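You operate a simulated robot arm through the tools that you are given. There is no shell and no other tool. Be economical: measure what you need, move in short steps, check, and stop when the job is done.

You run a simulated two-armed robot. Do the job below in one go: nothing can be reset, and whatever is moved stays where it is left.

JOB
Pass the torch from hand to hand and lay it on the table.
Fine: it is in the drawer with a dark knob; shut the drawer after. Where these are worked on the way, their far stop is far enough and under half their travel is too little: drawer with a dark knob.

The check looks at the end state, three seconds after you hand in, the way a careful person would. Anything else that was tipped, shoved, dropped, spilled or broken makes it a failure.

ROBOT AND FRAMES
Two 7-joint arms with two-finger parallel grippers on one trunk, on a base that drives. Base frame: it is fixed to the floor where the robot stands at the start and does not move with it; the origin is under the middle of the robot, x ahead of it, y to its left, z up. Lengths are in m, angles in rad, forces in N, time in s.
The left shoulder is at the start at [0.07, 0.163, 0.995], the right one opposite. Places, roughly: drawer with a dark knob [0.9, -0.1, 0.7]; switch on the torch [1, 0, 0.7]; top of the work table [0.9, -0.4, 0.8]. Payload 3.43 kg a hand.
The tool frame of a hand sits at the grasp point between the pads (the TCP): z along the fingers, y along the line on which they close. The tips reach 0.034 m beyond it. The gripper opens to 0.128 m. The fingers are 0.024 m wide and 0.012 m thick; the gripper's body (0.048 by 0.13 m) begins 0.096 m behind the TCP.
Orientation is told as [roll, pitch, yaw] about the base's x, y, z axes, in that order, counted from this pose: with the fingers straight down and closing along the base's y, the tool's x points along the base's -x, its y along +y and its z along -z.

CONTROLS
- The arms move only by the tool servo_tool. It takes "left_motion", "right_motion" or both (then of equal length, played together; a hand with none holds still); each is a list of rows, each a list of 7 numbers: the shift along the base's x, y, z in mm, then the turn, a rotation vector about the base's x, y, z in rad, then the opening in per cent of the stroke, from 0 (shut) to 100 (fully open). In form: [[x, y, z, ax, ay, az, claw], ...]. A call has 1 to 8 rows; each row shifts and turns the commanded pose from where the row before left it. Rows are played at 5 a second. More than 0.05 m and 0.15 rad between two rows, or a gripper value outside its range, and nothing of the call is played. A pose out of reach is approached as far as the arm can. The call stops where the force on the tool passes 90 N (or 10 N more than at its start, if that is more) or the arm is blocked; 0.2 s more then pass. Each finger travels about 0.153 m/s and halts on what it meets, pressing with about 36 N; the grip force reading is that of the motor and also rises with nothing between the fingers. The clock runs only during rows and for 0.2 s after the last one: add rows that do not move to give the fingers time. It gives the time, the measured TCP pose, the force on the tool (base axes), the opening and the grip force at its end, in the units of the frame above (readings bear some noise), with the torque about the TCP (base axes, N m) and any sound that the robot's microphone picked up.
- Cameras (640 x 400 px; columns grow to the right, rows downward): "scene" is now at [0.1377, -0.0122, 1.2216]; the picture's right is [-0.13, -0.99, 0.00], its down [-0.56, 0.08, -0.83] and it looks along [0.82, -0.11, -0.56] (base axes); focal length 214 px, centre (320, 200). "left" rides on the left gripper at [0.076, 0.011, -0.16] in its tool frame; the picture's right is [-0.15, 0.99, 0.00], its down [-0.88, -0.13, -0.46] and it looks along [-0.45, -0.07, 0.89] (tool axes); focal length 234 px, centre (320, 200). "right" rides on the right gripper at [0.076, -0.011, -0.16] in its tool frame; the picture's right is [0.15, 0.99, 0.00], its down [-0.88, 0.13, -0.46] and it looks along [-0.45, 0.07, 0.89] (tool axes); focal length 234 px, centre (320, 200). There is no depth. A picture from a camera that has moved, and an enlarged one, comes with that camera's place and axes in the base frame and with its lens.
- snapshot(camera): a new picture of that camera. No time passes.
- raise_lower(by): slides the trunk up (or, below 0, down) by that many m; the arms and the scene camera ride with it, the base frame stays. It gives what a move gives, with no picture.
- base_move(legs): drives the robot by 1 to 6 legs, each [ahead, left, turn to the left] in m, m and rad, along the robot's own axes; the way and the turn of a leg run together, so that a leg with both is an arc; at most 1.5 m and 3.142 rad a leg. The arms and the cameras ride along, it lands a little off, and it stops where it bumps. It gives what a move gives.
- pan_tilt(pan, tilt): turns the head with the scene camera to pan (to the left, within 1.501 rad either way) and tilt (down, from -0.506 to 1.204), counted from straight ahead of the robot. It gives what a move gives.
- enlarge(camera, box): a new picture of the part [left, top, right, bottom] of that camera's present view, enlarged. No time passes.
- close_job(): hands the job in; it is judged then, once.

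Go step by step. Nothing tells you exact positions but the pictures and the camera data: compare them with the known pose of the tool, close in by small moves and look again before you grip or let go. The budget is 120 turns and 100 pictures, counting those below and the enlarged ones. Unless the task says otherwise, let go and move clear before handing in, and close with one line.

The tools are called after ">>>" by a JSON object that holds its "op" and its "data". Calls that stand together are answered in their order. servo_tool: Moves the arms, as the interface text tells. Its arguments: {"type":"object","properties":{"left_motion":{"type":"array"},"right_motion":{"type":"array"}},"required":[]} The other tools are called the same way: raise_lower (by) slides the trunk up or down; base_move (legs) drives the base; pan_tilt (pan, tilt) turns the head that bears the scene camera; snapshot (camera) takes a picture; enlarge (camera, box) takes an enlarged picture of a part of a camera's view; close_job () hands the job in.

At the start:

```text
t: 0.0
left_eef_pos: [0.6631, 0.2862, 1.035]
left_tcp_rot: [0.002, 0.0, 0.002]
left_wrist_force: [0.3, 0.1, -0.4]
left_wrist_torque: [-0.01, 0.01, -0.01]
left_opening: 0.1281
left_finger_force: 0.0
right_eef_pos: [0.6446, -0.3239, 1.0477]
right_tcp_rot: [0.0, 0.001, 0.001]
right_wrist_force: [-0.2, -0.4, 0.4]
right_wrist_torque: [0.0, -0.03, 0.02]
right_opening: 0.1281
right_finger_force: 0.0
trunk travel left (down, up): [-0.475, 0.465]
robot x, y, heading: [-0.0014, 0.0008, 0.002]
head pan, tilt: [-0.134, 0.599]
```

scene: 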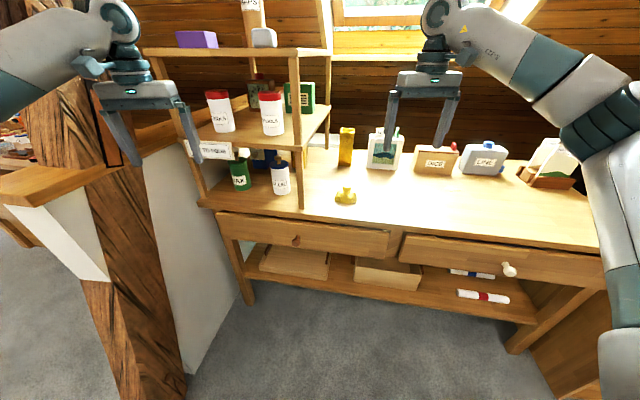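
right: 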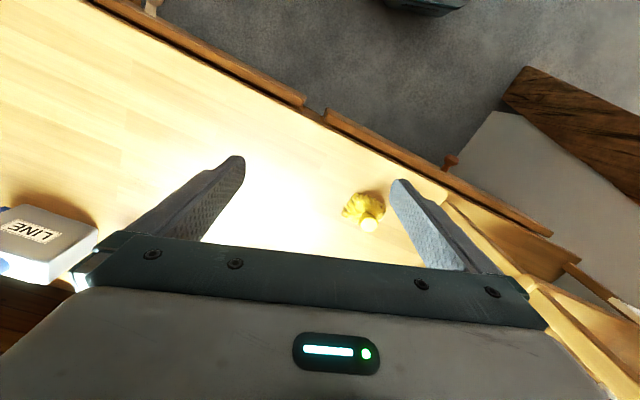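
left: 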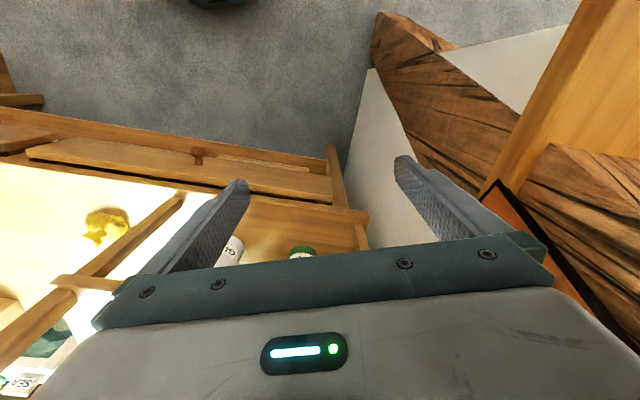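

The dark-knobbed drawer is the left one, about (0.80, 0.0, 0.57), and the table is turned roughly -0.28 rad from my heading. I'll look closer at the knob and the drawer fronts.

>>> {"op": "enlarge", "data": {"camera": "scene", "box": [180, 120, 420, 300]}}

>>> {"op": "enlarge", "data": {"camera": "left", "box": [0, 80, 400, 330]}}

```text
2.22 times, centred on (300, 210) of scene
camera zoom: at [0.1377, -0.0122, 1.2216], right [-0.13, -0.99, 0.0], down [-0.56, 0.08, -0.83], along [0.82, -0.11, -0.56], focal length 477 px, centre (364, 178)
```

zoom: 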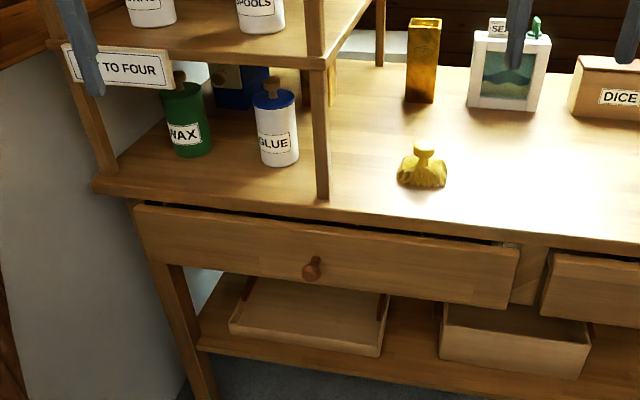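

```text
1.60 times, centred on (200, 205) of left
camera zoom: at [0.5881, 0.2957, 1.1945], right [0.15, 0.99, 0.0], down [0.88, -0.13, 0.46], along [0.45, -0.07, -0.89], focal length 375 px, centre (512, 192)
```

zoom: 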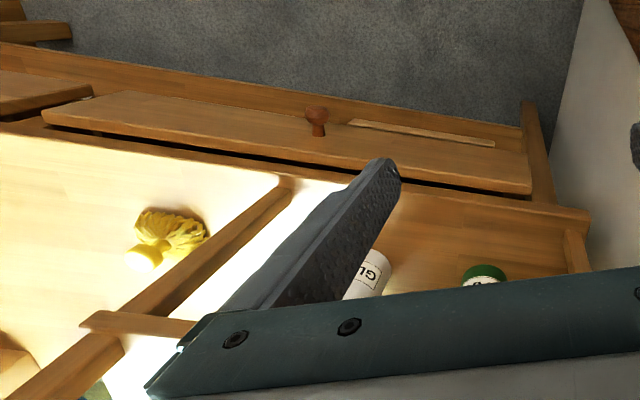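

Triangulating from two cameras puts the knob's tip near (0.69, 0.0, 0.675) and the tabletop nearer z≈0.76 than 0.63. I'll back up a little to make room for the drawer, then look again.

>>> {"op": "base_move", "data": {"legs": [[-0.07, 0, 0]]}}

>>> {"op": "servo_tool", "data": {"left_motion": [[10, -45, 0, 0, 0, -0.14, 100], [10, -45, -10, 0, 0, -0.136, 100], [10, -45, -10, 0, 0, 0, 100], [10, -45, -10, 0, 0, 0, 100], [0, 0, -40, 0, 0, 0, 70]]}}

>>> {"op": "snapshot", "data": {"camera": "left"}}

>>> {"op": "snapshot", "data": {"camera": "scene"}}

```text
t: 1.0
left_eef_pos: [0.5926, 0.2852, 1.0363]
left_tcp_rot: [-0.001, 0.002, 0.002]
left_wrist_force: [-0.2, 0.5, -0.1]
left_wrist_torque: [0.01, -0.02, 0.04]
left_opening: 0.1278
left_finger_force: 0.0
right_eef_pos: [0.5746, -0.3233, 1.0485]
right_tcp_rot: [0.0, -0.002, -0.001]
right_wrist_force: [-0.5, -0.4, 0.5]
right_wrist_torque: [-0.04, -0.05, -0.02]
right_opening: 0.128
right_finger_force: 0.1
trunk travel left (down, up): [-0.475, 0.465]
robot x, y, heading: [-0.0695, 0.0044, 0.0]
head pan, tilt: [-0.134, 0.599]
```

```text
t: 2.2
left_eef_pos: [0.6346, 0.1074, 0.9644]
left_tcp_rot: [-0.001, 0.002, -0.276]
left_wrist_force: [-1.3, 0.8, -0.7]
left_wrist_torque: [-0.03, -0.02, -0.01]
left_opening: 0.0897
left_finger_force: 0.0
right_eef_pos: [0.5764, -0.321, 1.0479]
right_tcp_rot: [-0.002, 0.002, 0.002]
right_wrist_force: [-0.1, -0.1, 0.4]
right_wrist_torque: [-0.04, 0.04, -0.02]
right_opening: 0.1282
right_finger_force: 0.0
trunk travel left (down, up): [-0.475, 0.465]
robot x, y, heading: [-0.0708, -0.0011, -0.0]
head pan, tilt: [-0.134, 0.599]
```

```text
94 pictures are left
camera left: at [0.5649, 0.1369, 1.1239], right [0.41, 0.91, 0.0], down [0.81, -0.36, 0.46], along [0.41, -0.19, -0.89], focal length 234 px, centre (320, 200)
```

left: 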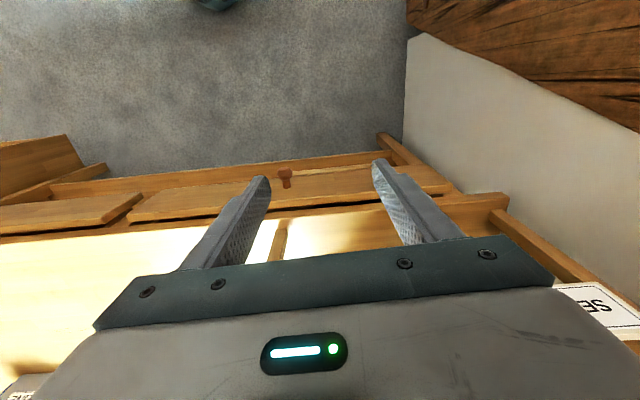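

```text
93 pictures are left
camera scene: at [0.0691, -0.0102, 1.2215], right [-0.13, -0.99, 0.0], down [-0.56, 0.07, -0.83], along [0.82, -0.11, -0.56], focal length 214 px, centre (320, 200)
```

scene: 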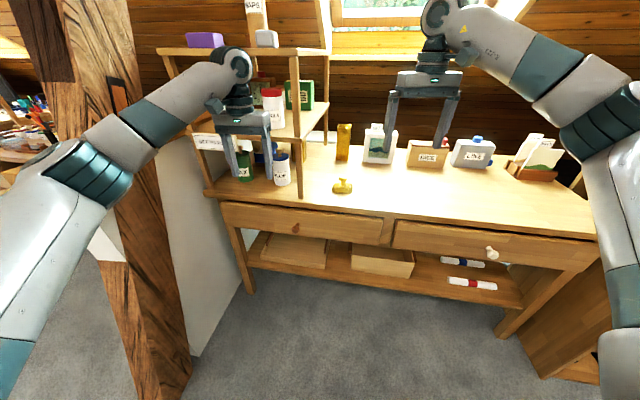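

The two views agree on the knob at (0.687, 0.001, 0.677). I'll bring the left hand above and just in front of it and look again.

>>> {"op": "servo_tool", "data": {"left_motion": [[10, -40, -10, 0, 0, 0, 60], [10, -40, -20, 0, 0, 0, 50], [0, -26, -40, 0, 0, 0, 50], [0, 0, -40, 0, 0, 0, 50], [0, 0, 0, 0, 0, 0, 50]]}}

>>> {"op": "snapshot", "data": {"camera": "left"}}

>>> {"op": "enlarge", "data": {"camera": "scene", "box": [200, 120, 440, 270]}}

```text
t: 3.4
left_eef_pos: [0.6525, -0.0012, 0.8544]
left_tcp_rot: [0.0, -0.001, -0.276]
left_wrist_force: [-0.6, 0.2, 0.1]
left_wrist_torque: [0.01, 0.01, -0.01]
left_opening: 0.0641
left_finger_force: 0.0
right_eef_pos: [0.5751, -0.3244, 1.0482]
right_tcp_rot: [-0.001, 0.0, -0.002]
right_wrist_force: [-1.0, 0.3, 0.5]
right_wrist_torque: [0.01, 0.0, 0.02]
right_opening: 0.1279
right_finger_force: 0.1
trunk travel left (down, up): [-0.475, 0.465]
robot x, y, heading: [-0.0685, 0.0007, 0.004]
head pan, tilt: [-0.134, 0.599]
```

```text
92 pictures are left
camera left: at [0.5833, 0.03, 1.0143], right [0.41, 0.91, 0.0], down [0.81, -0.36, 0.46], along [0.42, -0.19, -0.89], focal length 234 px, centre (320, 200)
```

left: 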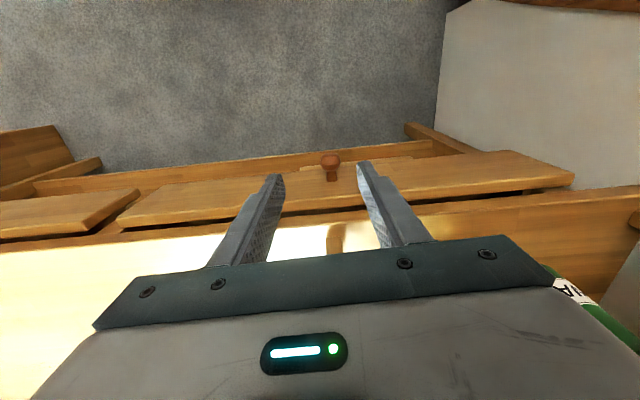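

```text
2.67 times, centred on (320, 195) of scene
camera zoom: at [0.0672, -0.0126, 1.2217], right [-0.13, -0.99, 0.0], down [-0.56, 0.08, -0.83], along [0.82, -0.11, -0.56], focal length 572 px, centre (320, 213)
```

zoom: 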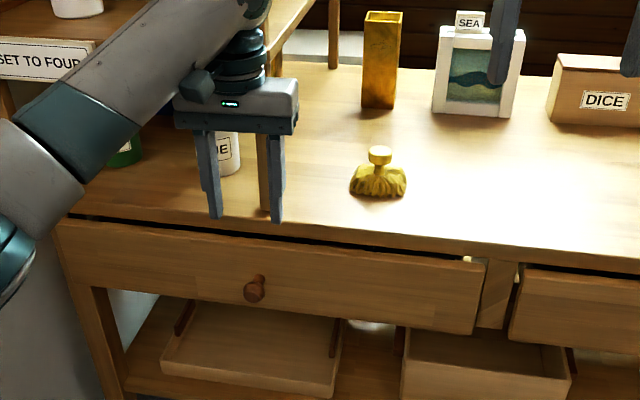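

The knob ball is at (0.691, -0.002, 0.677) and the table's yaw is nearer -0.32. I'll line up above it and come down around it.

>>> {"op": "servo_tool", "data": {"left_motion": [[19, 0, 0, 0, 0, -0.045, 50], [19, -1, -30, 0, 0, 0, 50], [0, 0, -40, 0, 0, 0, 50], [0, 0, -40, 0, 0, 0, 50], [0, 0, -30, 0, 0, 0, 50], [0, 0, -30, 0, 0, 0, 50], [0, 0, 0, 0, 0, 0, 50]]}}

>>> {"op": "snapshot", "data": {"camera": "left"}}

>>> {"op": "enlarge", "data": {"camera": "scene", "box": [220, 150, 380, 250]}}

```text
t: 5.0
left_eef_pos: [0.6912, -0.0009, 0.6842]
left_tcp_rot: [0.0, -0.001, -0.318]
left_wrist_force: [-0.1, -0.2, -0.1]
left_wrist_torque: [-0.01, 0.01, 0.02]
left_opening: 0.0642
left_finger_force: 0.0
right_eef_pos: [0.5741, -0.3243, 1.0472]
right_tcp_rot: [-0.001, -0.001, 0.001]
right_wrist_force: [-0.4, 0.3, 0.6]
right_wrist_torque: [0.02, -0.04, -0.01]
right_opening: 0.1281
right_finger_force: 0.0
trunk travel left (down, up): [-0.475, 0.465]
robot x, y, heading: [-0.0696, 0.0009, -0.001]
head pan, tilt: [-0.134, 0.599]
```

```text
90 pictures are left
camera left: at [0.6229, 0.0319, 0.8441], right [0.45, 0.89, 0.0], down [0.79, -0.4, 0.46], along [0.41, -0.2, -0.89], focal length 234 px, centre (320, 200)
```

left: 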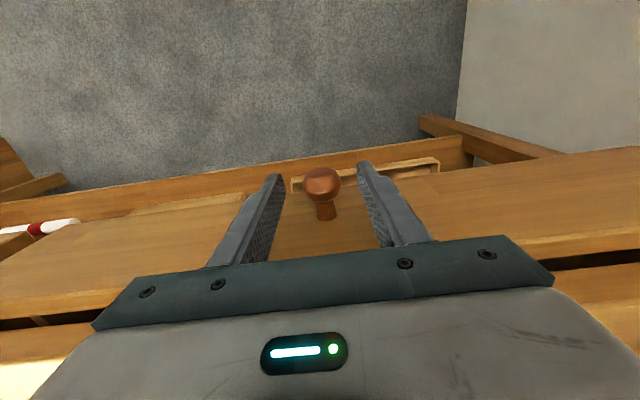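

```text
4.00 times, centred on (300, 200) of scene
camera zoom: at [0.0675, -0.0122, 1.2216], right [-0.13, -0.99, 0.0], down [-0.56, 0.08, -0.83], along [0.82, -0.11, -0.56], focal length 858 px, centre (400, 200)
```

zoom: 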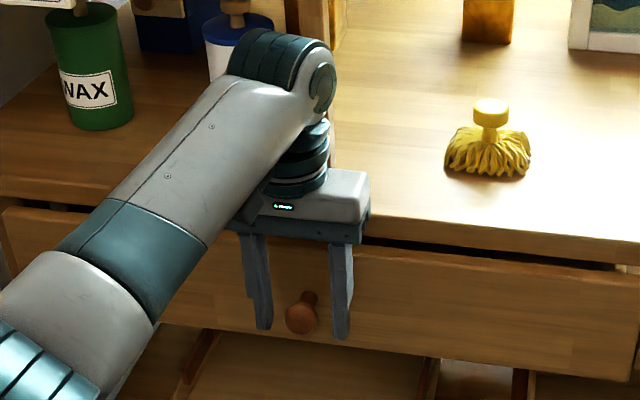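

The knob sits between the fingers, and the ball centre is at z≈0.673. I'll drop slightly and close on it.

>>> {"op": "servo_tool", "data": {"left_motion": [[-3, 2, -9, 0, 0, 0, 50], [0, 0, 0, 0, 0, 0, 15], [0, 0, 0, 0, 0, 0, 0], [0, 0, 0, 0, 0, 0, 0]]}}

>>> {"op": "snapshot", "data": {"camera": "left"}}

```text
t: 6.0
left_eef_pos: [0.6882, -0.0007, 0.6749]
left_tcp_rot: [0.0, 0.002, -0.319]
left_wrist_force: [-0.5, 1.6, -2.3]
left_wrist_torque: [-0.17, -0.17, 0.1]
left_opening: 0.0341
left_finger_force: 45.3
right_eef_pos: [0.5743, -0.3224, 1.0468]
right_tcp_rot: [0.001, 0.001, 0.0]
right_wrist_force: [-0.8, -0.3, 0.5]
right_wrist_torque: [-0.01, -0.01, -0.01]
right_opening: 0.128
right_finger_force: 0.1
trunk travel left (down, up): [-0.475, 0.465]
robot x, y, heading: [-0.0683, 0.0048, -0.0]
head pan, tilt: [-0.134, 0.599]
```

```text
88 pictures are left
camera left: at [0.6206, 0.0343, 0.8347], right [0.45, 0.89, 0.0], down [0.8, -0.4, 0.45], along [0.41, -0.2, -0.89], focal length 234 px, centre (320, 200)
```

left: 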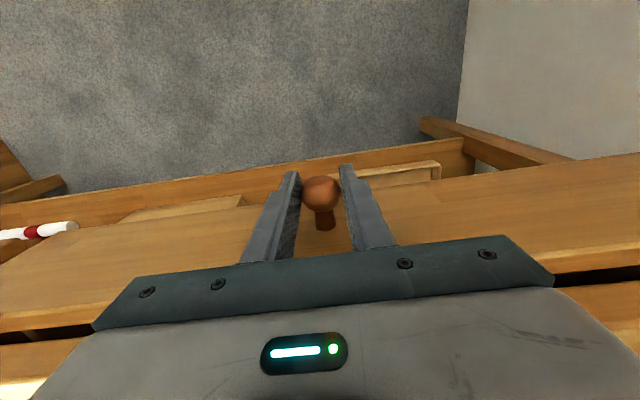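

The knob is gripped, with the opening at 34 mm. Now I'll pull it along the drawer's axis.

>>> {"op": "servo_tool", "data": {"left_motion": [[-19, 6.3, 0, 0, 0, 0, 0], [-28.5, 9.5, 0, 0, 0, 0, 0], [-28.5, 9.5, 0, 0, 0, 0, 0], [-28.5, 9.5, 0, 0, 0, 0, 0], [0, 0, 0, 0, 0, 0, 0]]}}

>>> {"op": "snapshot", "data": {"camera": "scene"}}

```text
t: 7.2
left_eef_pos: [0.5829, 0.0361, 0.6749]
left_tcp_rot: [0.0, 0.001, -0.321]
left_wrist_force: [0.8, -2.3, -5.5]
left_wrist_torque: [0.23, 0.17, -0.61]
left_opening: 0.0337
left_finger_force: 44.6
right_eef_pos: [0.5751, -0.3238, 1.0468]
right_tcp_rot: [0.0, 0.001, 0.001]
right_wrist_force: [0.7, 0.1, -0.3]
right_wrist_torque: [0.0, -0.06, -0.01]
right_opening: 0.128
right_finger_force: 0.1
trunk travel left (down, up): [-0.475, 0.465]
robot x, y, heading: [-0.067, -0.0011, -0.001]
head pan, tilt: [-0.134, 0.599]
```

```text
87 pictures are left
camera scene: at [0.0685, -0.0125, 1.2215], right [-0.13, -0.99, 0.0], down [-0.56, 0.08, -0.83], along [0.82, -0.11, -0.56], focal length 214 px, centre (320, 200)
```

scene: 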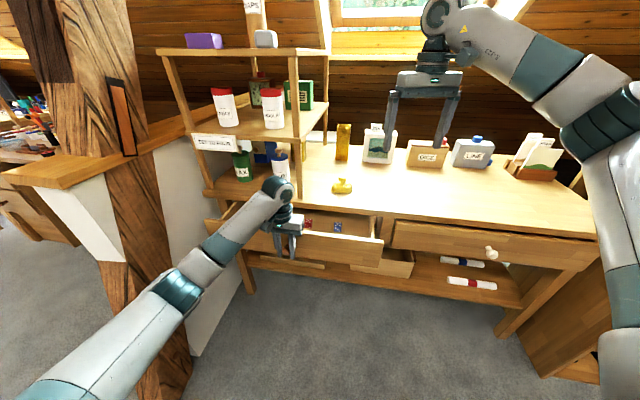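

The drawer is coming out cleanly and its contents are starting to show. I'll keep pulling until it reaches the stop.

>>> {"op": "servo_tool", "data": {"left_motion": [[-28.5, 9.5, 0, 0, 0, 0, 0], [-28.5, 9.5, 0, 0, 0, 0, 0], [-28.5, 9.5, 0, 0, 0, 0, 0], [-19, 6.3, 0, 0, 0, 0, 0], [0, 0, 0, 0, 0, 0, 0]]}}

>>> {"op": "snapshot", "data": {"camera": "scene"}}

```text
t: 8.4
left_eef_pos: [0.4779, 0.0683, 0.6746]
left_tcp_rot: [-0.001, 0.002, -0.322]
left_wrist_force: [-4.3, -11.0, -11.2]
left_wrist_torque: [-0.43, -0.31, -0.23]
left_opening: 0.0335
left_finger_force: 44.8
right_eef_pos: [0.5739, -0.325, 1.0466]
right_tcp_rot: [0.0, 0.001, 0.002]
right_wrist_force: [0.0, -1.1, -0.2]
right_wrist_torque: [0.02, 0.02, -0.05]
right_opening: 0.1278
right_finger_force: 0.1
trunk travel left (down, up): [-0.475, 0.465]
robot x, y, heading: [-0.0713, 0.0032, 0.002]
head pan, tilt: [-0.134, 0.599]
```

```text
86 pictures are left
camera scene: at [0.0682, -0.0132, 1.2214], right [-0.13, -0.99, 0.0], down [-0.56, 0.08, -0.83], along [0.82, -0.11, -0.56], focal length 214 px, centre (320, 200)
```

scene: 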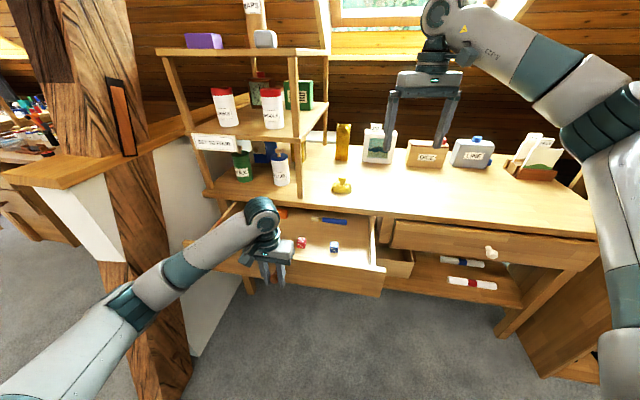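

The drawer is about 0.22 m out and I can see dice and a pencil-like item. I'll pull a little further towards the stop, gently.

>>> {"op": "servo_tool", "data": {"left_motion": [[-14, 4, 0, 0, 0, 0, 0], [-14, 4, 0, 0, 0, 0, 0], [-14, 4, 0, 0, 0, 0, 0], [0, 0, 0, 0, 0, 0, 0]]}}

>>> {"op": "enlarge", "data": {"camera": "scene", "box": [180, 180, 420, 310]}}

```text
t: 9.4
left_eef_pos: [0.4358, 0.0829, 0.6742]
left_tcp_rot: [0.001, 0.001, -0.318]
left_wrist_force: [-2.7, -5.7, -17.1]
left_wrist_torque: [-0.11, -0.61, -0.03]
left_opening: 0.0339
left_finger_force: 44.7
right_eef_pos: [0.5764, -0.3241, 1.0471]
right_tcp_rot: [-0.001, 0.001, -0.001]
right_wrist_force: [0.1, -0.3, 0.9]
right_wrist_torque: [-0.05, 0.0, 0.03]
right_opening: 0.1278
right_finger_force: 0.0
trunk travel left (down, up): [-0.475, 0.465]
robot x, y, heading: [-0.0701, 0.001, 0.003]
head pan, tilt: [-0.134, 0.599]
```

```text
2.67 times, centred on (300, 245) of scene
camera zoom: at [0.0689, -0.0124, 1.2214], right [-0.13, -0.99, 0.0], down [-0.56, 0.08, -0.83], along [0.82, -0.11, -0.56], focal length 572 px, centre (373, 80)
```

zoom: 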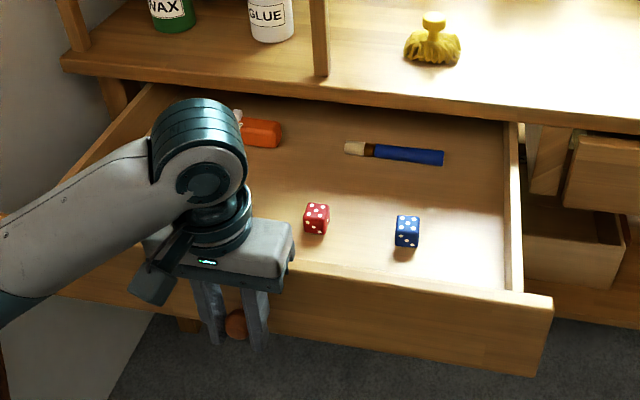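

The drawer is out about 0.27 m. I can see an orange object, a blue stick-like item and two dice, so I'll let go of the knob, lift clear and inspect.

>>> {"op": "servo_tool", "data": {"left_motion": [[0, 0, 0, 0, 0, 0, 40], [0, 0, 0, 0, 0, 0, 45], [0, 0, 40, 0, 0, 0, 45], [0, 0, 50, 0, 0, 0, 45], [0, 10, 50, 0, 0, 0, 45], [0, 40, 50, 0, 0, 0, 45], [0, 40, 20, 0, 0, 0, 45], [-10, 30, 0, 0, 0, 0, 45]]}}

>>> {"op": "enlarge", "data": {"camera": "scene", "box": [180, 180, 420, 310]}}

>>> {"op": "snapshot", "data": {"camera": "left"}}

```text
refused: row 5 steps farther than a row can; nothing moved
```

```text
2.67 times, centred on (300, 245) of scene
camera zoom: at [0.0689, -0.0124, 1.2214], right [-0.13, -0.99, 0.0], down [-0.56, 0.08, -0.83], along [0.82, -0.11, -0.56], focal length 572 px, centre (373, 80)
```

zoom: 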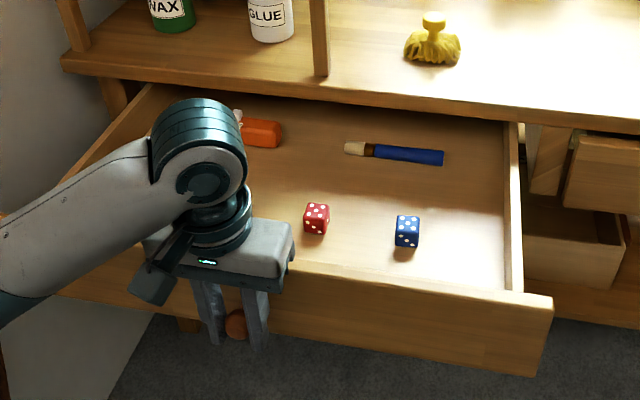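

```text
83 pictures are left
camera left: at [0.3696, 0.1158, 0.8348], right [0.45, 0.89, 0.0], down [0.8, -0.4, 0.45], along [0.41, -0.2, -0.89], focal length 234 px, centre (320, 200)
```

left: 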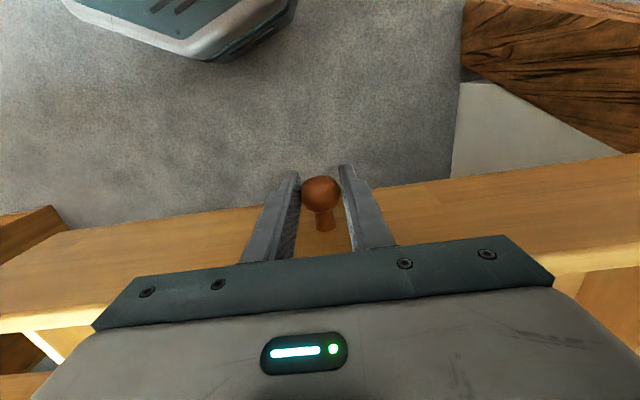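

One row was too long, so nothing moved. I'll repeat it with shorter steps.

>>> {"op": "servo_tool", "data": {"left_motion": [[0, 0, 0, 0, 0, 0, 40], [0, 0, 0, 0, 0, 0, 45], [0, 0, 40, 0, 0, 0, 45], [0, 0, 49, 0, 0, 0, 45], [0, 0, 49, 0, 0, 0, 45], [0, 20, 40, 0, 0, 0, 45], [0, 45, 0, 0, 0, 0, 45], [-10, 45, 0, 0, 0, 0, 45]]}}

>>> {"op": "enlarge", "data": {"camera": "scene", "box": [180, 180, 420, 310]}}

>>> {"op": "snapshot", "data": {"camera": "left"}}

```text
t: 11.2
left_eef_pos: [0.4271, 0.1923, 0.8543]
left_tcp_rot: [0.0, -0.001, -0.319]
left_wrist_force: [-0.4, 0.0, -0.3]
left_wrist_torque: [-0.01, 0.0, -0.02]
left_opening: 0.0577
left_finger_force: 0.1
right_eef_pos: [0.5746, -0.3227, 1.0502]
right_tcp_rot: [-0.002, -0.001, 0.001]
right_wrist_force: [-1.5, -0.3, 0.3]
right_wrist_torque: [0.03, -0.02, -0.01]
right_opening: 0.1279
right_finger_force: 0.0
trunk travel left (down, up): [-0.475, 0.465]
robot x, y, heading: [-0.0689, 0.0004, 0.001]
head pan, tilt: [-0.134, 0.599]
```

```text
2.67 times, centred on (300, 245) of scene
camera zoom: at [0.0668, -0.0112, 1.2218], right [-0.13, -0.99, 0.0], down [-0.56, 0.07, -0.83], along [0.82, -0.11, -0.56], focal length 572 px, centre (373, 80)
```

zoom: 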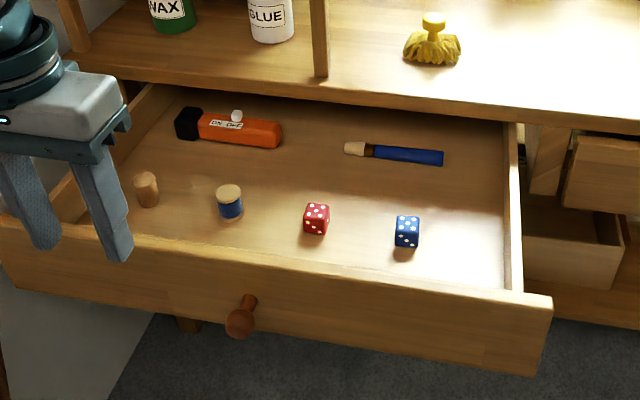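

```text
81 pictures are left
camera left: at [0.3591, 0.2262, 1.0144], right [0.45, 0.89, 0.0], down [0.79, -0.4, 0.46], along [0.41, -0.21, -0.89], focal length 234 px, centre (320, 200)
```

left: 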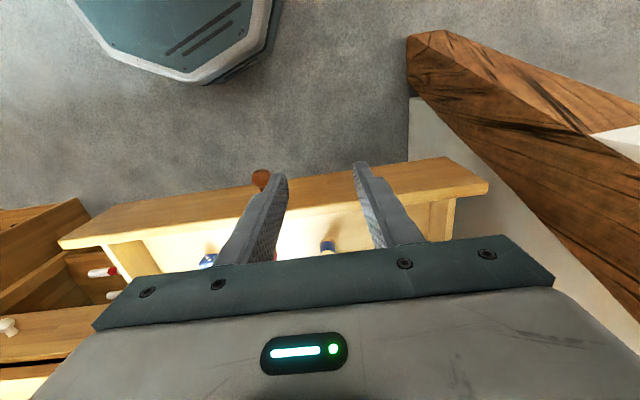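

The torch is the orange object with the ON/OFF label, at the back left of the drawer and right at the table's edge line. I'll regrip the knob and pull to the stop so I have room above it.

>>> {"op": "servo_tool", "data": {"left_motion": [[9, -45, 0, 0, 0, 0, 45], [0, -45, 0, 0, 0, 0, 45], [0, -20, -40, 0, 0, 0, 45], [0, 0, -49, 0, 0, 0, 45], [0, 0, -49, 0, 0, 0, 45], [0, 0, -42, 0, 0, 0, 45], [0, 0, 0, 0, 0, 0, 0], [0, 0, 0, 0, 0, 0, 0]]}}

>>> {"op": "servo_tool", "data": {"left_motion": [[0, 0, 0, 0, 0, 0, 0], [-14, 4.7, 0, 0, 0, 0, 0], [-14, 4.7, 0, 0, 0, 0, 0], [-14, 4.7, 0, 0, 0, 0, 0], [-14, 4.7, 0, 0, 0, 0, 0], [0, 0, 0, 0, 0, 0, 0]]}}

>>> {"op": "enlarge", "data": {"camera": "scene", "box": [180, 180, 420, 310]}}

```text
t: 13.0
left_eef_pos: [0.4351, 0.0835, 0.6722]
left_tcp_rot: [-0.001, 0.001, -0.32]
left_wrist_force: [0.0, 3.3, -6.5]
left_wrist_torque: [0.12, -0.28, -0.11]
left_opening: 0.0337
left_finger_force: 44.7
right_eef_pos: [0.576, -0.3231, 1.0466]
right_tcp_rot: [-0.001, -0.001, -0.001]
right_wrist_force: [-0.7, -0.4, -1.0]
right_wrist_torque: [0.05, -0.01, 0.0]
right_opening: 0.1281
right_finger_force: 0.0
trunk travel left (down, up): [-0.475, 0.465]
robot x, y, heading: [-0.0702, 0.0052, 0.0]
head pan, tilt: [-0.134, 0.599]
```

```text
t: 14.4
left_eef_pos: [0.38, 0.102, 0.6721]
left_tcp_rot: [-0.001, 0.002, -0.32]
left_wrist_force: [0.0, 2.7, -20.8]
left_wrist_torque: [-0.04, -0.29, -0.02]
left_opening: 0.0337
left_finger_force: 45.1
right_eef_pos: [0.5765, -0.3231, 1.0468]
right_tcp_rot: [0.002, 0.002, -0.001]
right_wrist_force: [0.0, 0.5, 0.3]
right_wrist_torque: [-0.01, 0.0, -0.04]
right_opening: 0.128
right_finger_force: 0.2
trunk travel left (down, up): [-0.475, 0.465]
robot x, y, heading: [-0.0685, 0.0019, 0.004]
head pan, tilt: [-0.134, 0.599]
```

```text
2.67 times, centred on (300, 245) of scene
camera zoom: at [0.0692, -0.0115, 1.2213], right [-0.13, -0.99, 0.0], down [-0.56, 0.07, -0.83], along [0.82, -0.11, -0.56], focal length 572 px, centre (373, 80)
```

zoom: 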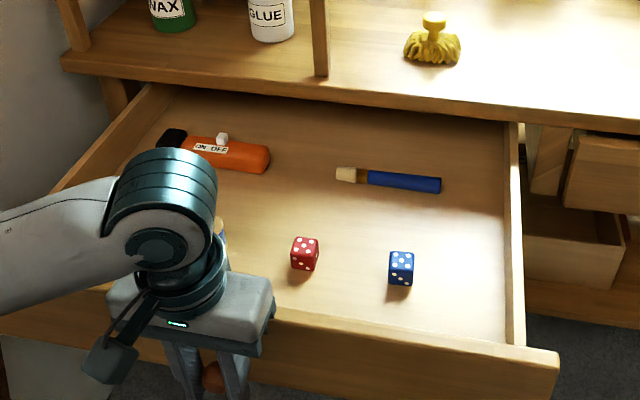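

The torch is now about 0.05 m clear of the table edge. I'll pull on gently to gain a little more room.

>>> {"op": "servo_tool", "data": {"left_motion": [[-9.5, 3.2, 1, 0, 0, 0, 0], [-9.5, 3.2, 1, 0, 0, 0, 0], [-9.5, 3.2, 1, 0, 0, 0, 0], [0, 0, 0, 0, 0, 0, 0]]}}

>>> {"op": "snapshot", "data": {"camera": "scene"}}

```text
t: 15.4
left_eef_pos: [0.3519, 0.11, 0.6739]
left_tcp_rot: [-0.003, 0.003, -0.322]
left_wrist_force: [-2.9, -4.9, -40.9]
left_wrist_torque: [0.13, 0.34, 0.06]
left_opening: 0.0341
left_finger_force: 45.5
right_eef_pos: [0.5784, -0.3237, 1.0463]
right_tcp_rot: [-0.001, 0.003, 0.0]
right_wrist_force: [-0.6, 0.4, -0.2]
right_wrist_torque: [-0.01, 0.0, 0.0]
right_opening: 0.1281
right_finger_force: 0.1
trunk travel left (down, up): [-0.475, 0.465]
robot x, y, heading: [-0.0731, 0.0023, -0.002]
head pan, tilt: [-0.134, 0.599]
```

```text
79 pictures are left
camera scene: at [0.0704, -0.0121, 1.2212], right [-0.13, -0.99, 0.0], down [-0.56, 0.08, -0.82], along [0.82, -0.11, -0.57], focal length 214 px, centre (320, 200)
```

scene: 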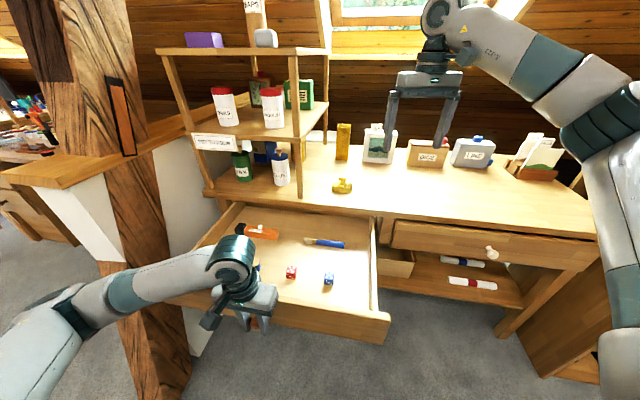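

The drawer is out about 0.35 m, which is plenty. I'll release the knob and lift clear, then view the torch.

>>> {"op": "servo_tool", "data": {"left_motion": [[0, 0, -3, 0, 0, 0, 0], [0, 0, 0, 0, 0, 0, 20], [0, 0, 0, 0, 0, 0, 50], [0, 0, 40, 0, 0, 0, 50], [0, 0, 49, 0, 0, 0, 50], [0, 0, 49, 0, 0, 0, 50], [0, 30, 40, 0, 0, 0, 50], [0, 40, 30, 0, 0, 0, 50]]}}

>>> {"op": "enlarge", "data": {"camera": "scene", "box": [170, 180, 410, 330]}}

>>> {"op": "snapshot", "data": {"camera": "left"}}

```text
t: 17.2
left_eef_pos: [0.3495, 0.1826, 0.883]
left_tcp_rot: [-0.002, 0.0, -0.321]
left_wrist_force: [-0.1, -0.9, 0.3]
left_wrist_torque: [0.01, -0.02, -0.01]
left_opening: 0.0639
left_finger_force: 0.1
right_eef_pos: [0.5761, -0.3229, 1.0485]
right_tcp_rot: [0.001, -0.001, 0.0]
right_wrist_force: [1.2, -0.3, 0.4]
right_wrist_torque: [-0.01, -0.04, 0.02]
right_opening: 0.1278
right_finger_force: 0.0
trunk travel left (down, up): [-0.475, 0.465]
robot x, y, heading: [-0.0693, -0.0022, -0.003]
head pan, tilt: [-0.134, 0.599]
```

```text
2.67 times, centred on (290, 255) of scene
camera zoom: at [0.0668, -0.0113, 1.2217], right [-0.13, -0.99, 0.0], down [-0.56, 0.07, -0.83], along [0.82, -0.11, -0.56], focal length 572 px, centre (400, 53)
```

zoom: 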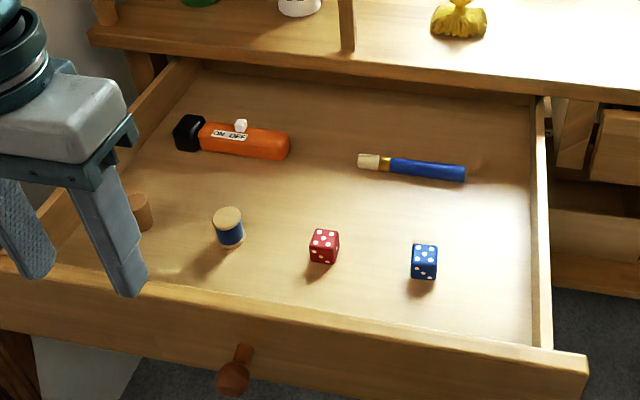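

```text
77 pictures are left
camera left: at [0.2829, 0.216, 1.0427], right [0.45, 0.89, 0.0], down [0.79, -0.4, 0.46], along [0.41, -0.21, -0.89], focal length 234 px, centre (320, 200)
```

left: 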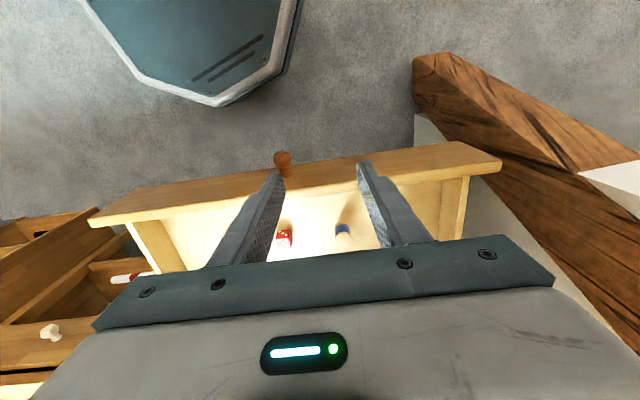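

The torch lies roughly parallel to the drawer front, centred near (0.705, 0.145), about 0.16 m long. I'll swing the left hand over it, turning the fingers to close across it.

>>> {"op": "servo_tool", "data": {"left_motion": [[28, -3, 10, 0, 0, -0.14, 60], [28, -3, 10, 0, 0, -0.14, 60], [28, -3, 10, 0, 0, -0.14, 60], [28, -3, 10, 0, 0, -0.14, 60], [28, -3, 10, 0, 0, -0.14, 60], [28, -3, 10, 0, 0, -0.14, 60], [28, -3, 0, 0, 0, -0.14, 60], [28, -3, 0, 0, 0, -0.14, 60]]}}

>>> {"op": "servo_tool", "data": {"left_motion": [[28, 0, 0, 0, 0, -0.14, 60], [28, 0, 0, 0, 0, -0.14, 60], [28, 0, 0, 0, 0, -0.1, 60], [0, 0, 0, 0, 0, 0, 60]]}}

>>> {"op": "snapshot", "data": {"camera": "left"}}

>>> {"op": "snapshot", "data": {"camera": "scene"}}

```text
t: 19.0
left_eef_pos: [0.5765, 0.157, 0.9411]
left_tcp_rot: [0.0, 0.0, -1.441]
left_wrist_force: [-0.4, 0.3, -0.6]
left_wrist_torque: [-0.01, -0.01, 0.03]
left_opening: 0.0768
left_finger_force: 0.1
right_eef_pos: [0.5751, -0.3252, 1.0463]
right_tcp_rot: [0.0, 0.001, -0.001]
right_wrist_force: [0.5, -0.6, -0.8]
right_wrist_torque: [0.05, 0.0, 0.0]
right_opening: 0.1281
right_finger_force: 0.0
trunk travel left (down, up): [-0.475, 0.465]
robot x, y, heading: [-0.0694, -0.0001, -0.001]
head pan, tilt: [-0.134, 0.599]
```

```text
t: 20.0
left_eef_pos: [0.6604, 0.1564, 0.941]
left_tcp_rot: [-0.001, -0.002, -1.82]
left_wrist_force: [-0.3, -0.2, 0.1]
left_wrist_torque: [-0.01, -0.03, 0.02]
left_opening: 0.0768
left_finger_force: 0.0
right_eef_pos: [0.5742, -0.3233, 1.0481]
right_tcp_rot: [-0.001, -0.001, 0.001]
right_wrist_force: [-0.4, 0.2, 0.3]
right_wrist_torque: [-0.01, 0.07, 0.01]
right_opening: 0.128
right_finger_force: 0.2
trunk travel left (down, up): [-0.475, 0.465]
robot x, y, heading: [-0.0726, -0.0034, -0.004]
head pan, tilt: [-0.134, 0.599]
```

```text
76 pictures are left
camera left: at [0.6899, 0.2271, 1.1015], right [0.92, -0.39, 0.0], down [-0.34, -0.82, 0.46], along [-0.18, -0.42, -0.89], focal length 234 px, centre (320, 200)
```

left: 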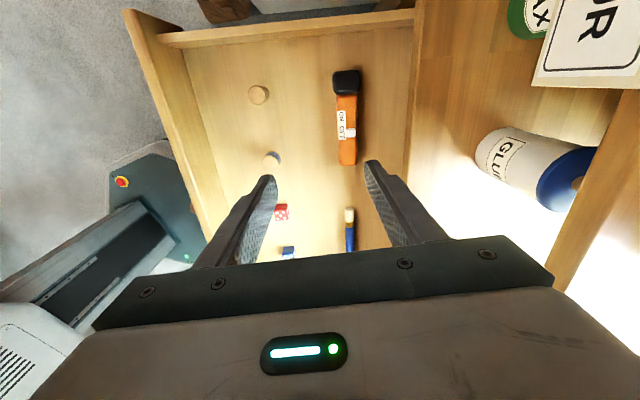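

```text
75 pictures are left
camera scene: at [0.0674, -0.0117, 1.2217], right [-0.13, -0.99, 0.0], down [-0.56, 0.08, -0.83], along [0.82, -0.11, -0.56], focal length 214 px, centre (320, 200)
```

scene: 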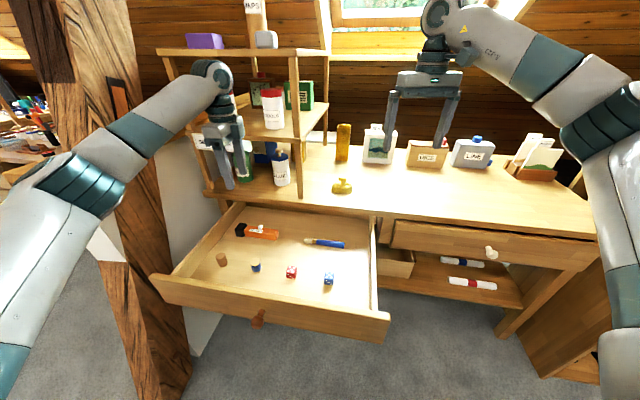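

Both views agree: the torch runs from about (0.731, 0.217) to (0.683, 0.073), parallel to the drawer front. I'll move above the orange body just beside the head, on the left, lower part-way and check.

>>> {"op": "servo_tool", "data": {"left_motion": [[26, 3, 0, 0, 0, -0.07, 60], [26, 3, -30, 0, 0, 0, 60], [0, 0, -45, 0, 0, 0, 60], [0, 0, -45, 0, 0, 0, 60], [0, 0, -45, 0, 0, 0, 60], [0, 0, 0, 0, 0, 0, 60]]}}

>>> {"op": "snapshot", "data": {"camera": "left"}}

>>> {"op": "enlarge", "data": {"camera": "scene", "box": [170, 130, 350, 260]}}

```text
t: 21.4
left_eef_pos: [0.7109, 0.1616, 0.7757]
left_tcp_rot: [-0.001, 0.0, -1.891]
left_wrist_force: [0.5, 0.5, 0.5]
left_wrist_torque: [-0.01, 0.0, 0.0]
left_opening: 0.0769
left_finger_force: 0.1
right_eef_pos: [0.5743, -0.3242, 1.0481]
right_tcp_rot: [-0.001, -0.001, 0.0]
right_wrist_force: [-0.1, 0.5, 0.2]
right_wrist_torque: [0.01, -0.05, -0.02]
right_opening: 0.1281
right_finger_force: 0.0
trunk travel left (down, up): [-0.475, 0.465]
robot x, y, heading: [-0.0731, 0.0008, -0.003]
head pan, tilt: [-0.134, 0.599]
```

```text
74 pictures are left
camera left: at [0.7476, 0.2299, 0.9361], right [0.89, -0.45, 0.0], down [-0.4, -0.8, 0.46], along [-0.2, -0.41, -0.89], focal length 234 px, centre (320, 200)
```

left: 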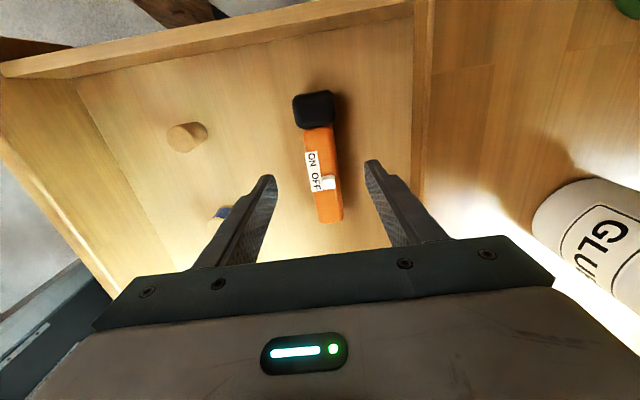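

```text
3.08 times, centred on (260, 195) of scene
camera zoom: at [0.0673, -0.0125, 1.2217], right [-0.13, -0.99, 0.0], down [-0.56, 0.08, -0.83], along [0.82, -0.11, -0.56], focal length 660 px, centre (505, 215)
```

zoom: 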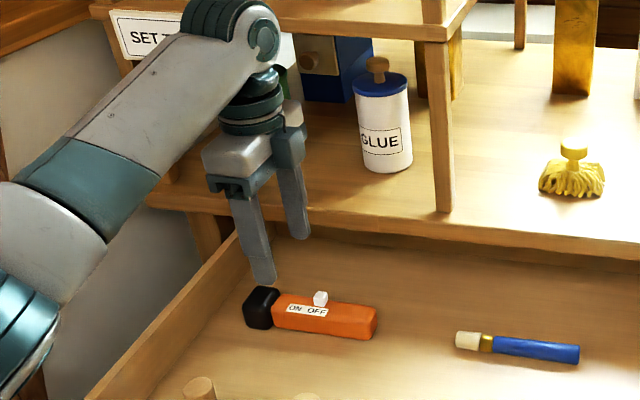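

The torch axis and floor check out (torch centre z≈0.652, floor ≈0.634). I'll lower around the orange body and close.

>>> {"op": "servo_tool", "data": {"left_motion": [[5, 3, -30, 0, 0, 0, 60], [0, 0, -30, 0, 0, 0, 60], [0, 0, -25, 0, 0, 0, 60], [0, 0, -17, 0, 0, 0, 60], [0, 0, 0, 0, 0, 0, 60]]}}

>>> {"op": "snapshot", "data": {"camera": "left"}}

```text
t: 22.6
left_eef_pos: [0.7181, 0.1664, 0.6768]
left_tcp_rot: [0.001, 0.001, -1.89]
left_wrist_force: [0.0, 0.2, -0.2]
left_wrist_torque: [0.05, 0.03, 0.03]
left_opening: 0.0769
left_finger_force: 0.0
right_eef_pos: [0.5751, -0.3242, 1.0477]
right_tcp_rot: [-0.001, -0.001, 0.0]
right_wrist_force: [0.6, 0.9, 0.5]
right_wrist_torque: [-0.05, 0.03, 0.0]
right_opening: 0.1279
right_finger_force: 0.1
trunk travel left (down, up): [-0.475, 0.465]
robot x, y, heading: [-0.0742, -0.0002, 0.002]
head pan, tilt: [-0.134, 0.599]
```

```text
72 pictures are left
camera left: at [0.7517, 0.2332, 0.8354], right [0.89, -0.45, 0.0], down [-0.4, -0.8, 0.46], along [-0.2, -0.41, -0.89], focal length 234 px, centre (320, 200)
```

left: 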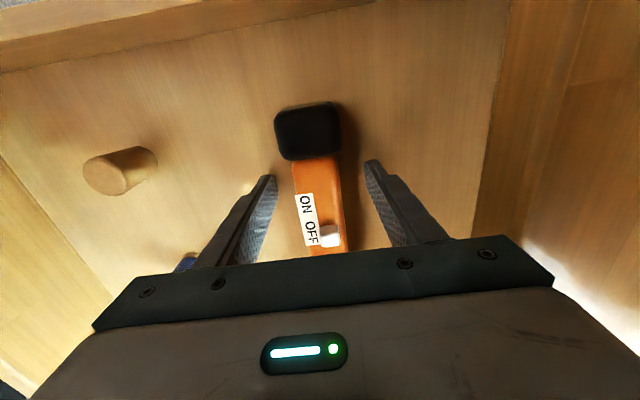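

The fingers straddle the orange body just beside the head. I'll close, lift slightly and check.

>>> {"op": "servo_tool", "data": {"left_motion": [[0, 0, 0, 0, 0, 0, 25], [0, 0, 0, 0, 0, 0, 0], [0, 0, 0, 0, 0, 0, 0], [0, 0, 20, 0, 0, 0, 0], [0, 0, 20, 0, 0, 0, 0]]}}

>>> {"op": "snapshot", "data": {"camera": "left"}}

>>> {"op": "enlarge", "data": {"camera": "scene", "box": [170, 130, 350, 260]}}

```text
t: 23.8
left_eef_pos: [0.7159, 0.1651, 0.7149]
left_tcp_rot: [-0.002, 0.0, -1.89]
left_wrist_force: [0.0, -1.6, -1.1]
left_wrist_torque: [0.06, 0.01, 0.02]
left_opening: 0.0352
left_finger_force: 36.2
right_eef_pos: [0.575, -0.3237, 1.048]
right_tcp_rot: [-0.001, 0.0, 0.001]
right_wrist_force: [-0.2, 0.2, 0.8]
right_wrist_torque: [-0.03, 0.02, 0.01]
right_opening: 0.1278
right_finger_force: 0.0
trunk travel left (down, up): [-0.475, 0.465]
robot x, y, heading: [-0.0701, 0.0013, -0.003]
head pan, tilt: [-0.134, 0.599]
```

```text
71 pictures are left
camera left: at [0.7514, 0.2334, 0.8747], right [0.89, -0.45, 0.0], down [-0.4, -0.8, 0.46], along [-0.21, -0.41, -0.89], focal length 234 px, centre (320, 200)
```

left: 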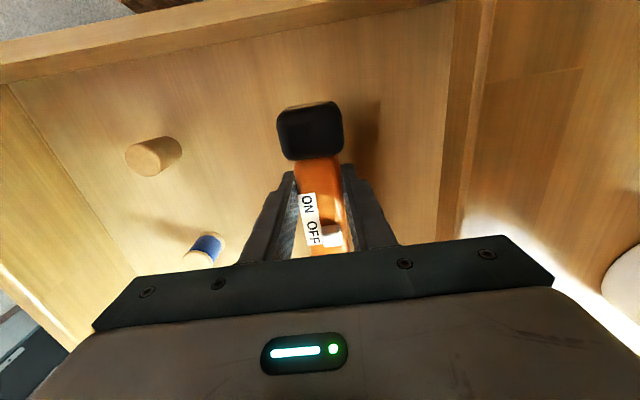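

```text
3.08 times, centred on (260, 195) of scene
camera zoom: at [0.0679, -0.0123, 1.2215], right [-0.13, -0.99, 0.0], down [-0.56, 0.08, -0.83], along [0.82, -0.11, -0.56], focal length 660 px, centre (505, 215)
```

zoom: 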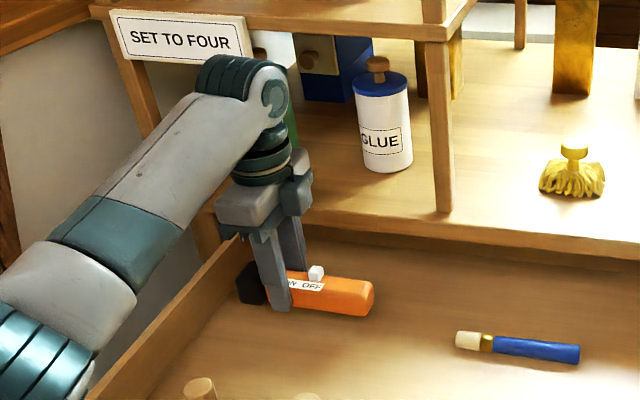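

The torch is held firmly in the left hand at 35 mm. I'll lift it clear and bring it out over the drawer, turning the right hand in place meanwhile to match.

>>> {"op": "servo_tool", "data": {"left_motion": [[0, 0, 40, 0, 0, 0, 0], [0, 0, 45, 0, 0, 0, 0], [0, 0, 45, 0, 0, 0, 0], [-25, -20, 40, 0, 0, 0, 0], [-40, -25, 30, 0, 0, 0, 0], [-40, -25, 20, 0, 0, 0, 0], [-40, -20, 15, 0, 0, 0, 0], [-15, -15, 0, 0, 0, 0, 0]], "right_motion": [[0, 0, 0, 0, 0, 0.14, 60], [0, 0, 0, 0, 0, 0.14, 60], [0, 0, 0, 0, 0, 0.14, 60], [0, 0, 0, 0, 0, 0.14, 60], [0, 0, 0, 0, 0, 0.14, 60], [0, 0, 0, 0, 0, 0.14, 60], [0, 0, 0, 0, 0, 0.14, 60], [0, 0, 0, 0, 0, 0.14, 60]]}}

>>> {"op": "servo_tool", "data": {"right_motion": [[0, 0, 0, 0, 0, 0.13, 60], [0, 0, 0, 0.127, -0.042, 0, 60], [0, 0, 0, 0.127, -0.042, 0, 60], [0, 0, 0, 0.127, -0.042, 0, 60], [0, 0, 0, 0, 0, 0, 60]]}}

>>> {"op": "snapshot", "data": {"camera": "scene"}}

>>> {"op": "snapshot", "data": {"camera": "right"}}

```text
refused: row 4 steps farther than a row can; nothing moved
```

```text
t: 25.0
left_eef_pos: [0.7156, 0.1669, 0.7145]
left_tcp_rot: [-0.001, -0.001, -1.89]
left_wrist_force: [0.3, -0.1, -1.1]
left_wrist_torque: [-0.02, -0.01, 0.04]
left_opening: 0.035
left_finger_force: 36.2
right_eef_pos: [0.5751, -0.3234, 1.0481]
right_tcp_rot: [0.367, -0.171, 0.099]
right_wrist_force: [0.5, -0.2, 0.1]
right_wrist_torque: [-0.03, 0.0, 0.01]
right_opening: 0.0765
right_finger_force: 0.0
trunk travel left (down, up): [-0.475, 0.465]
robot x, y, heading: [-0.0683, -0.002, 0.001]
head pan, tilt: [-0.134, 0.599]
```

```text
69 pictures are left
camera scene: at [0.068, -0.0115, 1.2216], right [-0.13, -0.99, 0.0], down [-0.56, 0.07, -0.83], along [0.82, -0.11, -0.56], focal length 214 px, centre (320, 200)
```

scene: 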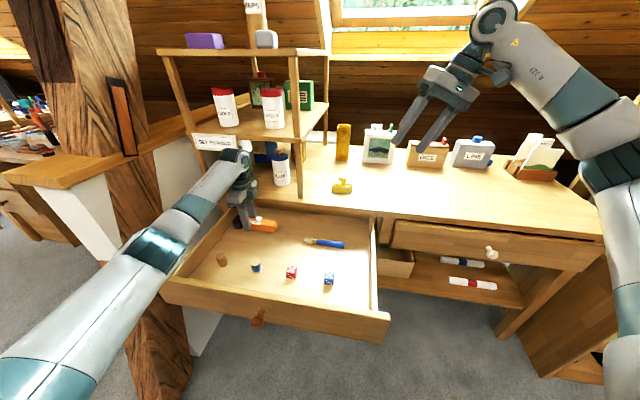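

```text
68 pictures are left
camera right: at [0.4836, -0.4007, 1.1784], right [-0.29, 0.9, 0.32], down [0.79, 0.04, 0.61], along [0.54, 0.44, -0.72], focal length 234 px, centre (320, 200)
```

right: 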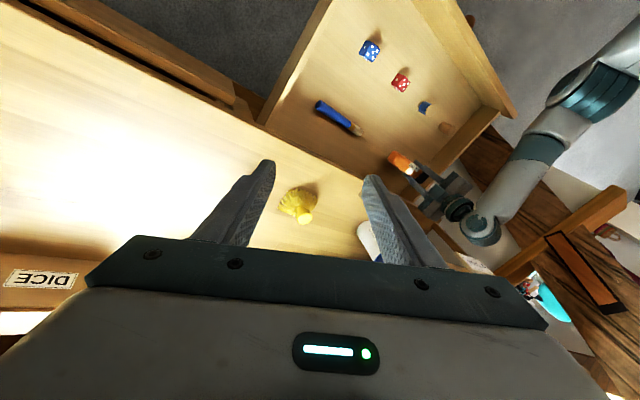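

The long row stopped the first call, so the right hand only got its tilt. I'll now lift the torch in shorter rows while spinning the right hand about its own finger axis.

>>> {"op": "servo_tool", "data": {"left_motion": [[0, 0, 40, 0, 0, 0, 0], [0, 0, 45, 0, 0, 0, 0], [0, 0, 45, 0, 0, 0, 0], [-20, -15, 35, 0, 0, 0, 0], [-30, -20, 25, 0, 0, 0, 0], [-35, -25, 20, 0, 0, 0, 0], [-35, -25, 15, 0, 0, 0, 0], [-35, -20, 0, 0, 0, 0, 0]], "right_motion": [[0, 0, 0, -0.01715, -0.0517, 0.129, 60], [0, 0, 0, -0.01715, -0.0517, 0.129, 60], [0, 0, 0, -0.01715, -0.0517, 0.129, 60], [0, 0, 0, -0.01715, -0.0517, 0.129, 60], [0, 0, 0, -0.01715, -0.0517, 0.129, 60], [0, 0, 0, -0.01715, -0.0517, 0.129, 60], [0, 0, 0, -0.01715, -0.0517, 0.129, 60], [0, 0, 0, -0.01715, -0.0517, 0.129, 60]]}}

>>> {"op": "snapshot", "data": {"camera": "scene"}}

>>> {"op": "snapshot", "data": {"camera": "right"}}

```text
t: 26.8
left_eef_pos: [0.5606, 0.0616, 0.9413]
left_tcp_rot: [0.0, 0.001, -1.887]
left_wrist_force: [0.2, -0.1, -1.7]
left_wrist_torque: [0.02, 0.01, 0.03]
left_opening: 0.0354
left_finger_force: 36.0
right_eef_pos: [0.4317, -0.2026, 1.0418]
right_tcp_rot: [0.001, -0.4, 1.247]
right_wrist_force: [0.5, -0.7, -0.4]
right_wrist_torque: [-0.02, -0.01, -0.02]
right_opening: 0.0769
right_finger_force: 0.0
right hand out of reach, approached as far as the arm can: row 4, 5, 6, 7, 8
trunk travel left (down, up): [-0.475, 0.465]
robot x, y, heading: [-0.0681, 0.0021, -0.002]
head pan, tilt: [-0.134, 0.599]
```

```text
67 pictures are left
camera scene: at [0.0674, -0.0118, 1.2216], right [-0.13, -0.99, 0.0], down [-0.56, 0.08, -0.83], along [0.82, -0.11, -0.56], focal length 214 px, centre (320, 200)
```

scene: 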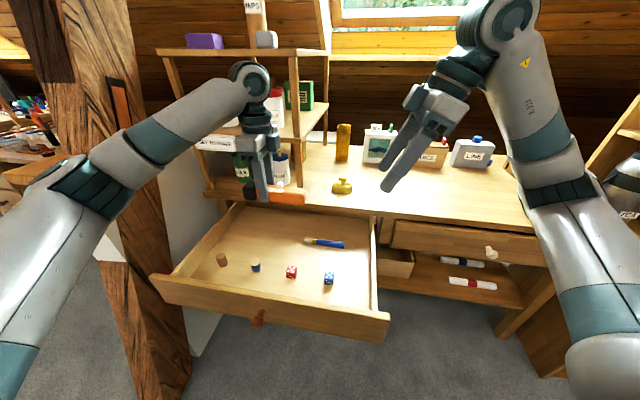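

```text
66 pictures are left
camera right: at [0.4012, -0.3324, 1.1599], right [-0.98, 0.19, -0.06], down [0.08, 0.64, 0.76], along [0.18, 0.74, -0.64], focal length 234 px, centre (320, 200)
```

right: 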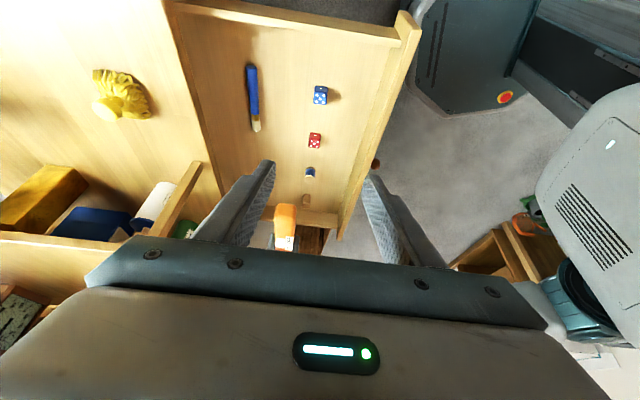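

The right hand reached its tilt and turn but drifted because the pose was out of reach. A null row will show which pose is now commanded.

>>> {"op": "servo_tool", "data": {"right_motion": [[0, 5, 0, 0, 0, 0, 60], [0, 5, 0, 0, 0, 0, 60]]}}

```text
t: 27.4
left_eef_pos: [0.5618, 0.0613, 0.94]
left_tcp_rot: [0.0, 0.001, -1.891]
left_wrist_force: [-0.5, -0.2, -1.8]
left_wrist_torque: [0.05, 0.01, 0.0]
left_opening: 0.0353
left_finger_force: 35.8
right_eef_pos: [0.4325, -0.1927, 1.0409]
right_tcp_rot: [0.003, -0.399, 1.252]
right_wrist_force: [-0.1, -0.4, -0.5]
right_wrist_torque: [-0.03, 0.03, 0.03]
right_opening: 0.0769
right_finger_force: 0.0
trunk travel left (down, up): [-0.475, 0.465]
robot x, y, heading: [-0.0681, -0.0005, 0.002]
head pan, tilt: [-0.134, 0.599]
```

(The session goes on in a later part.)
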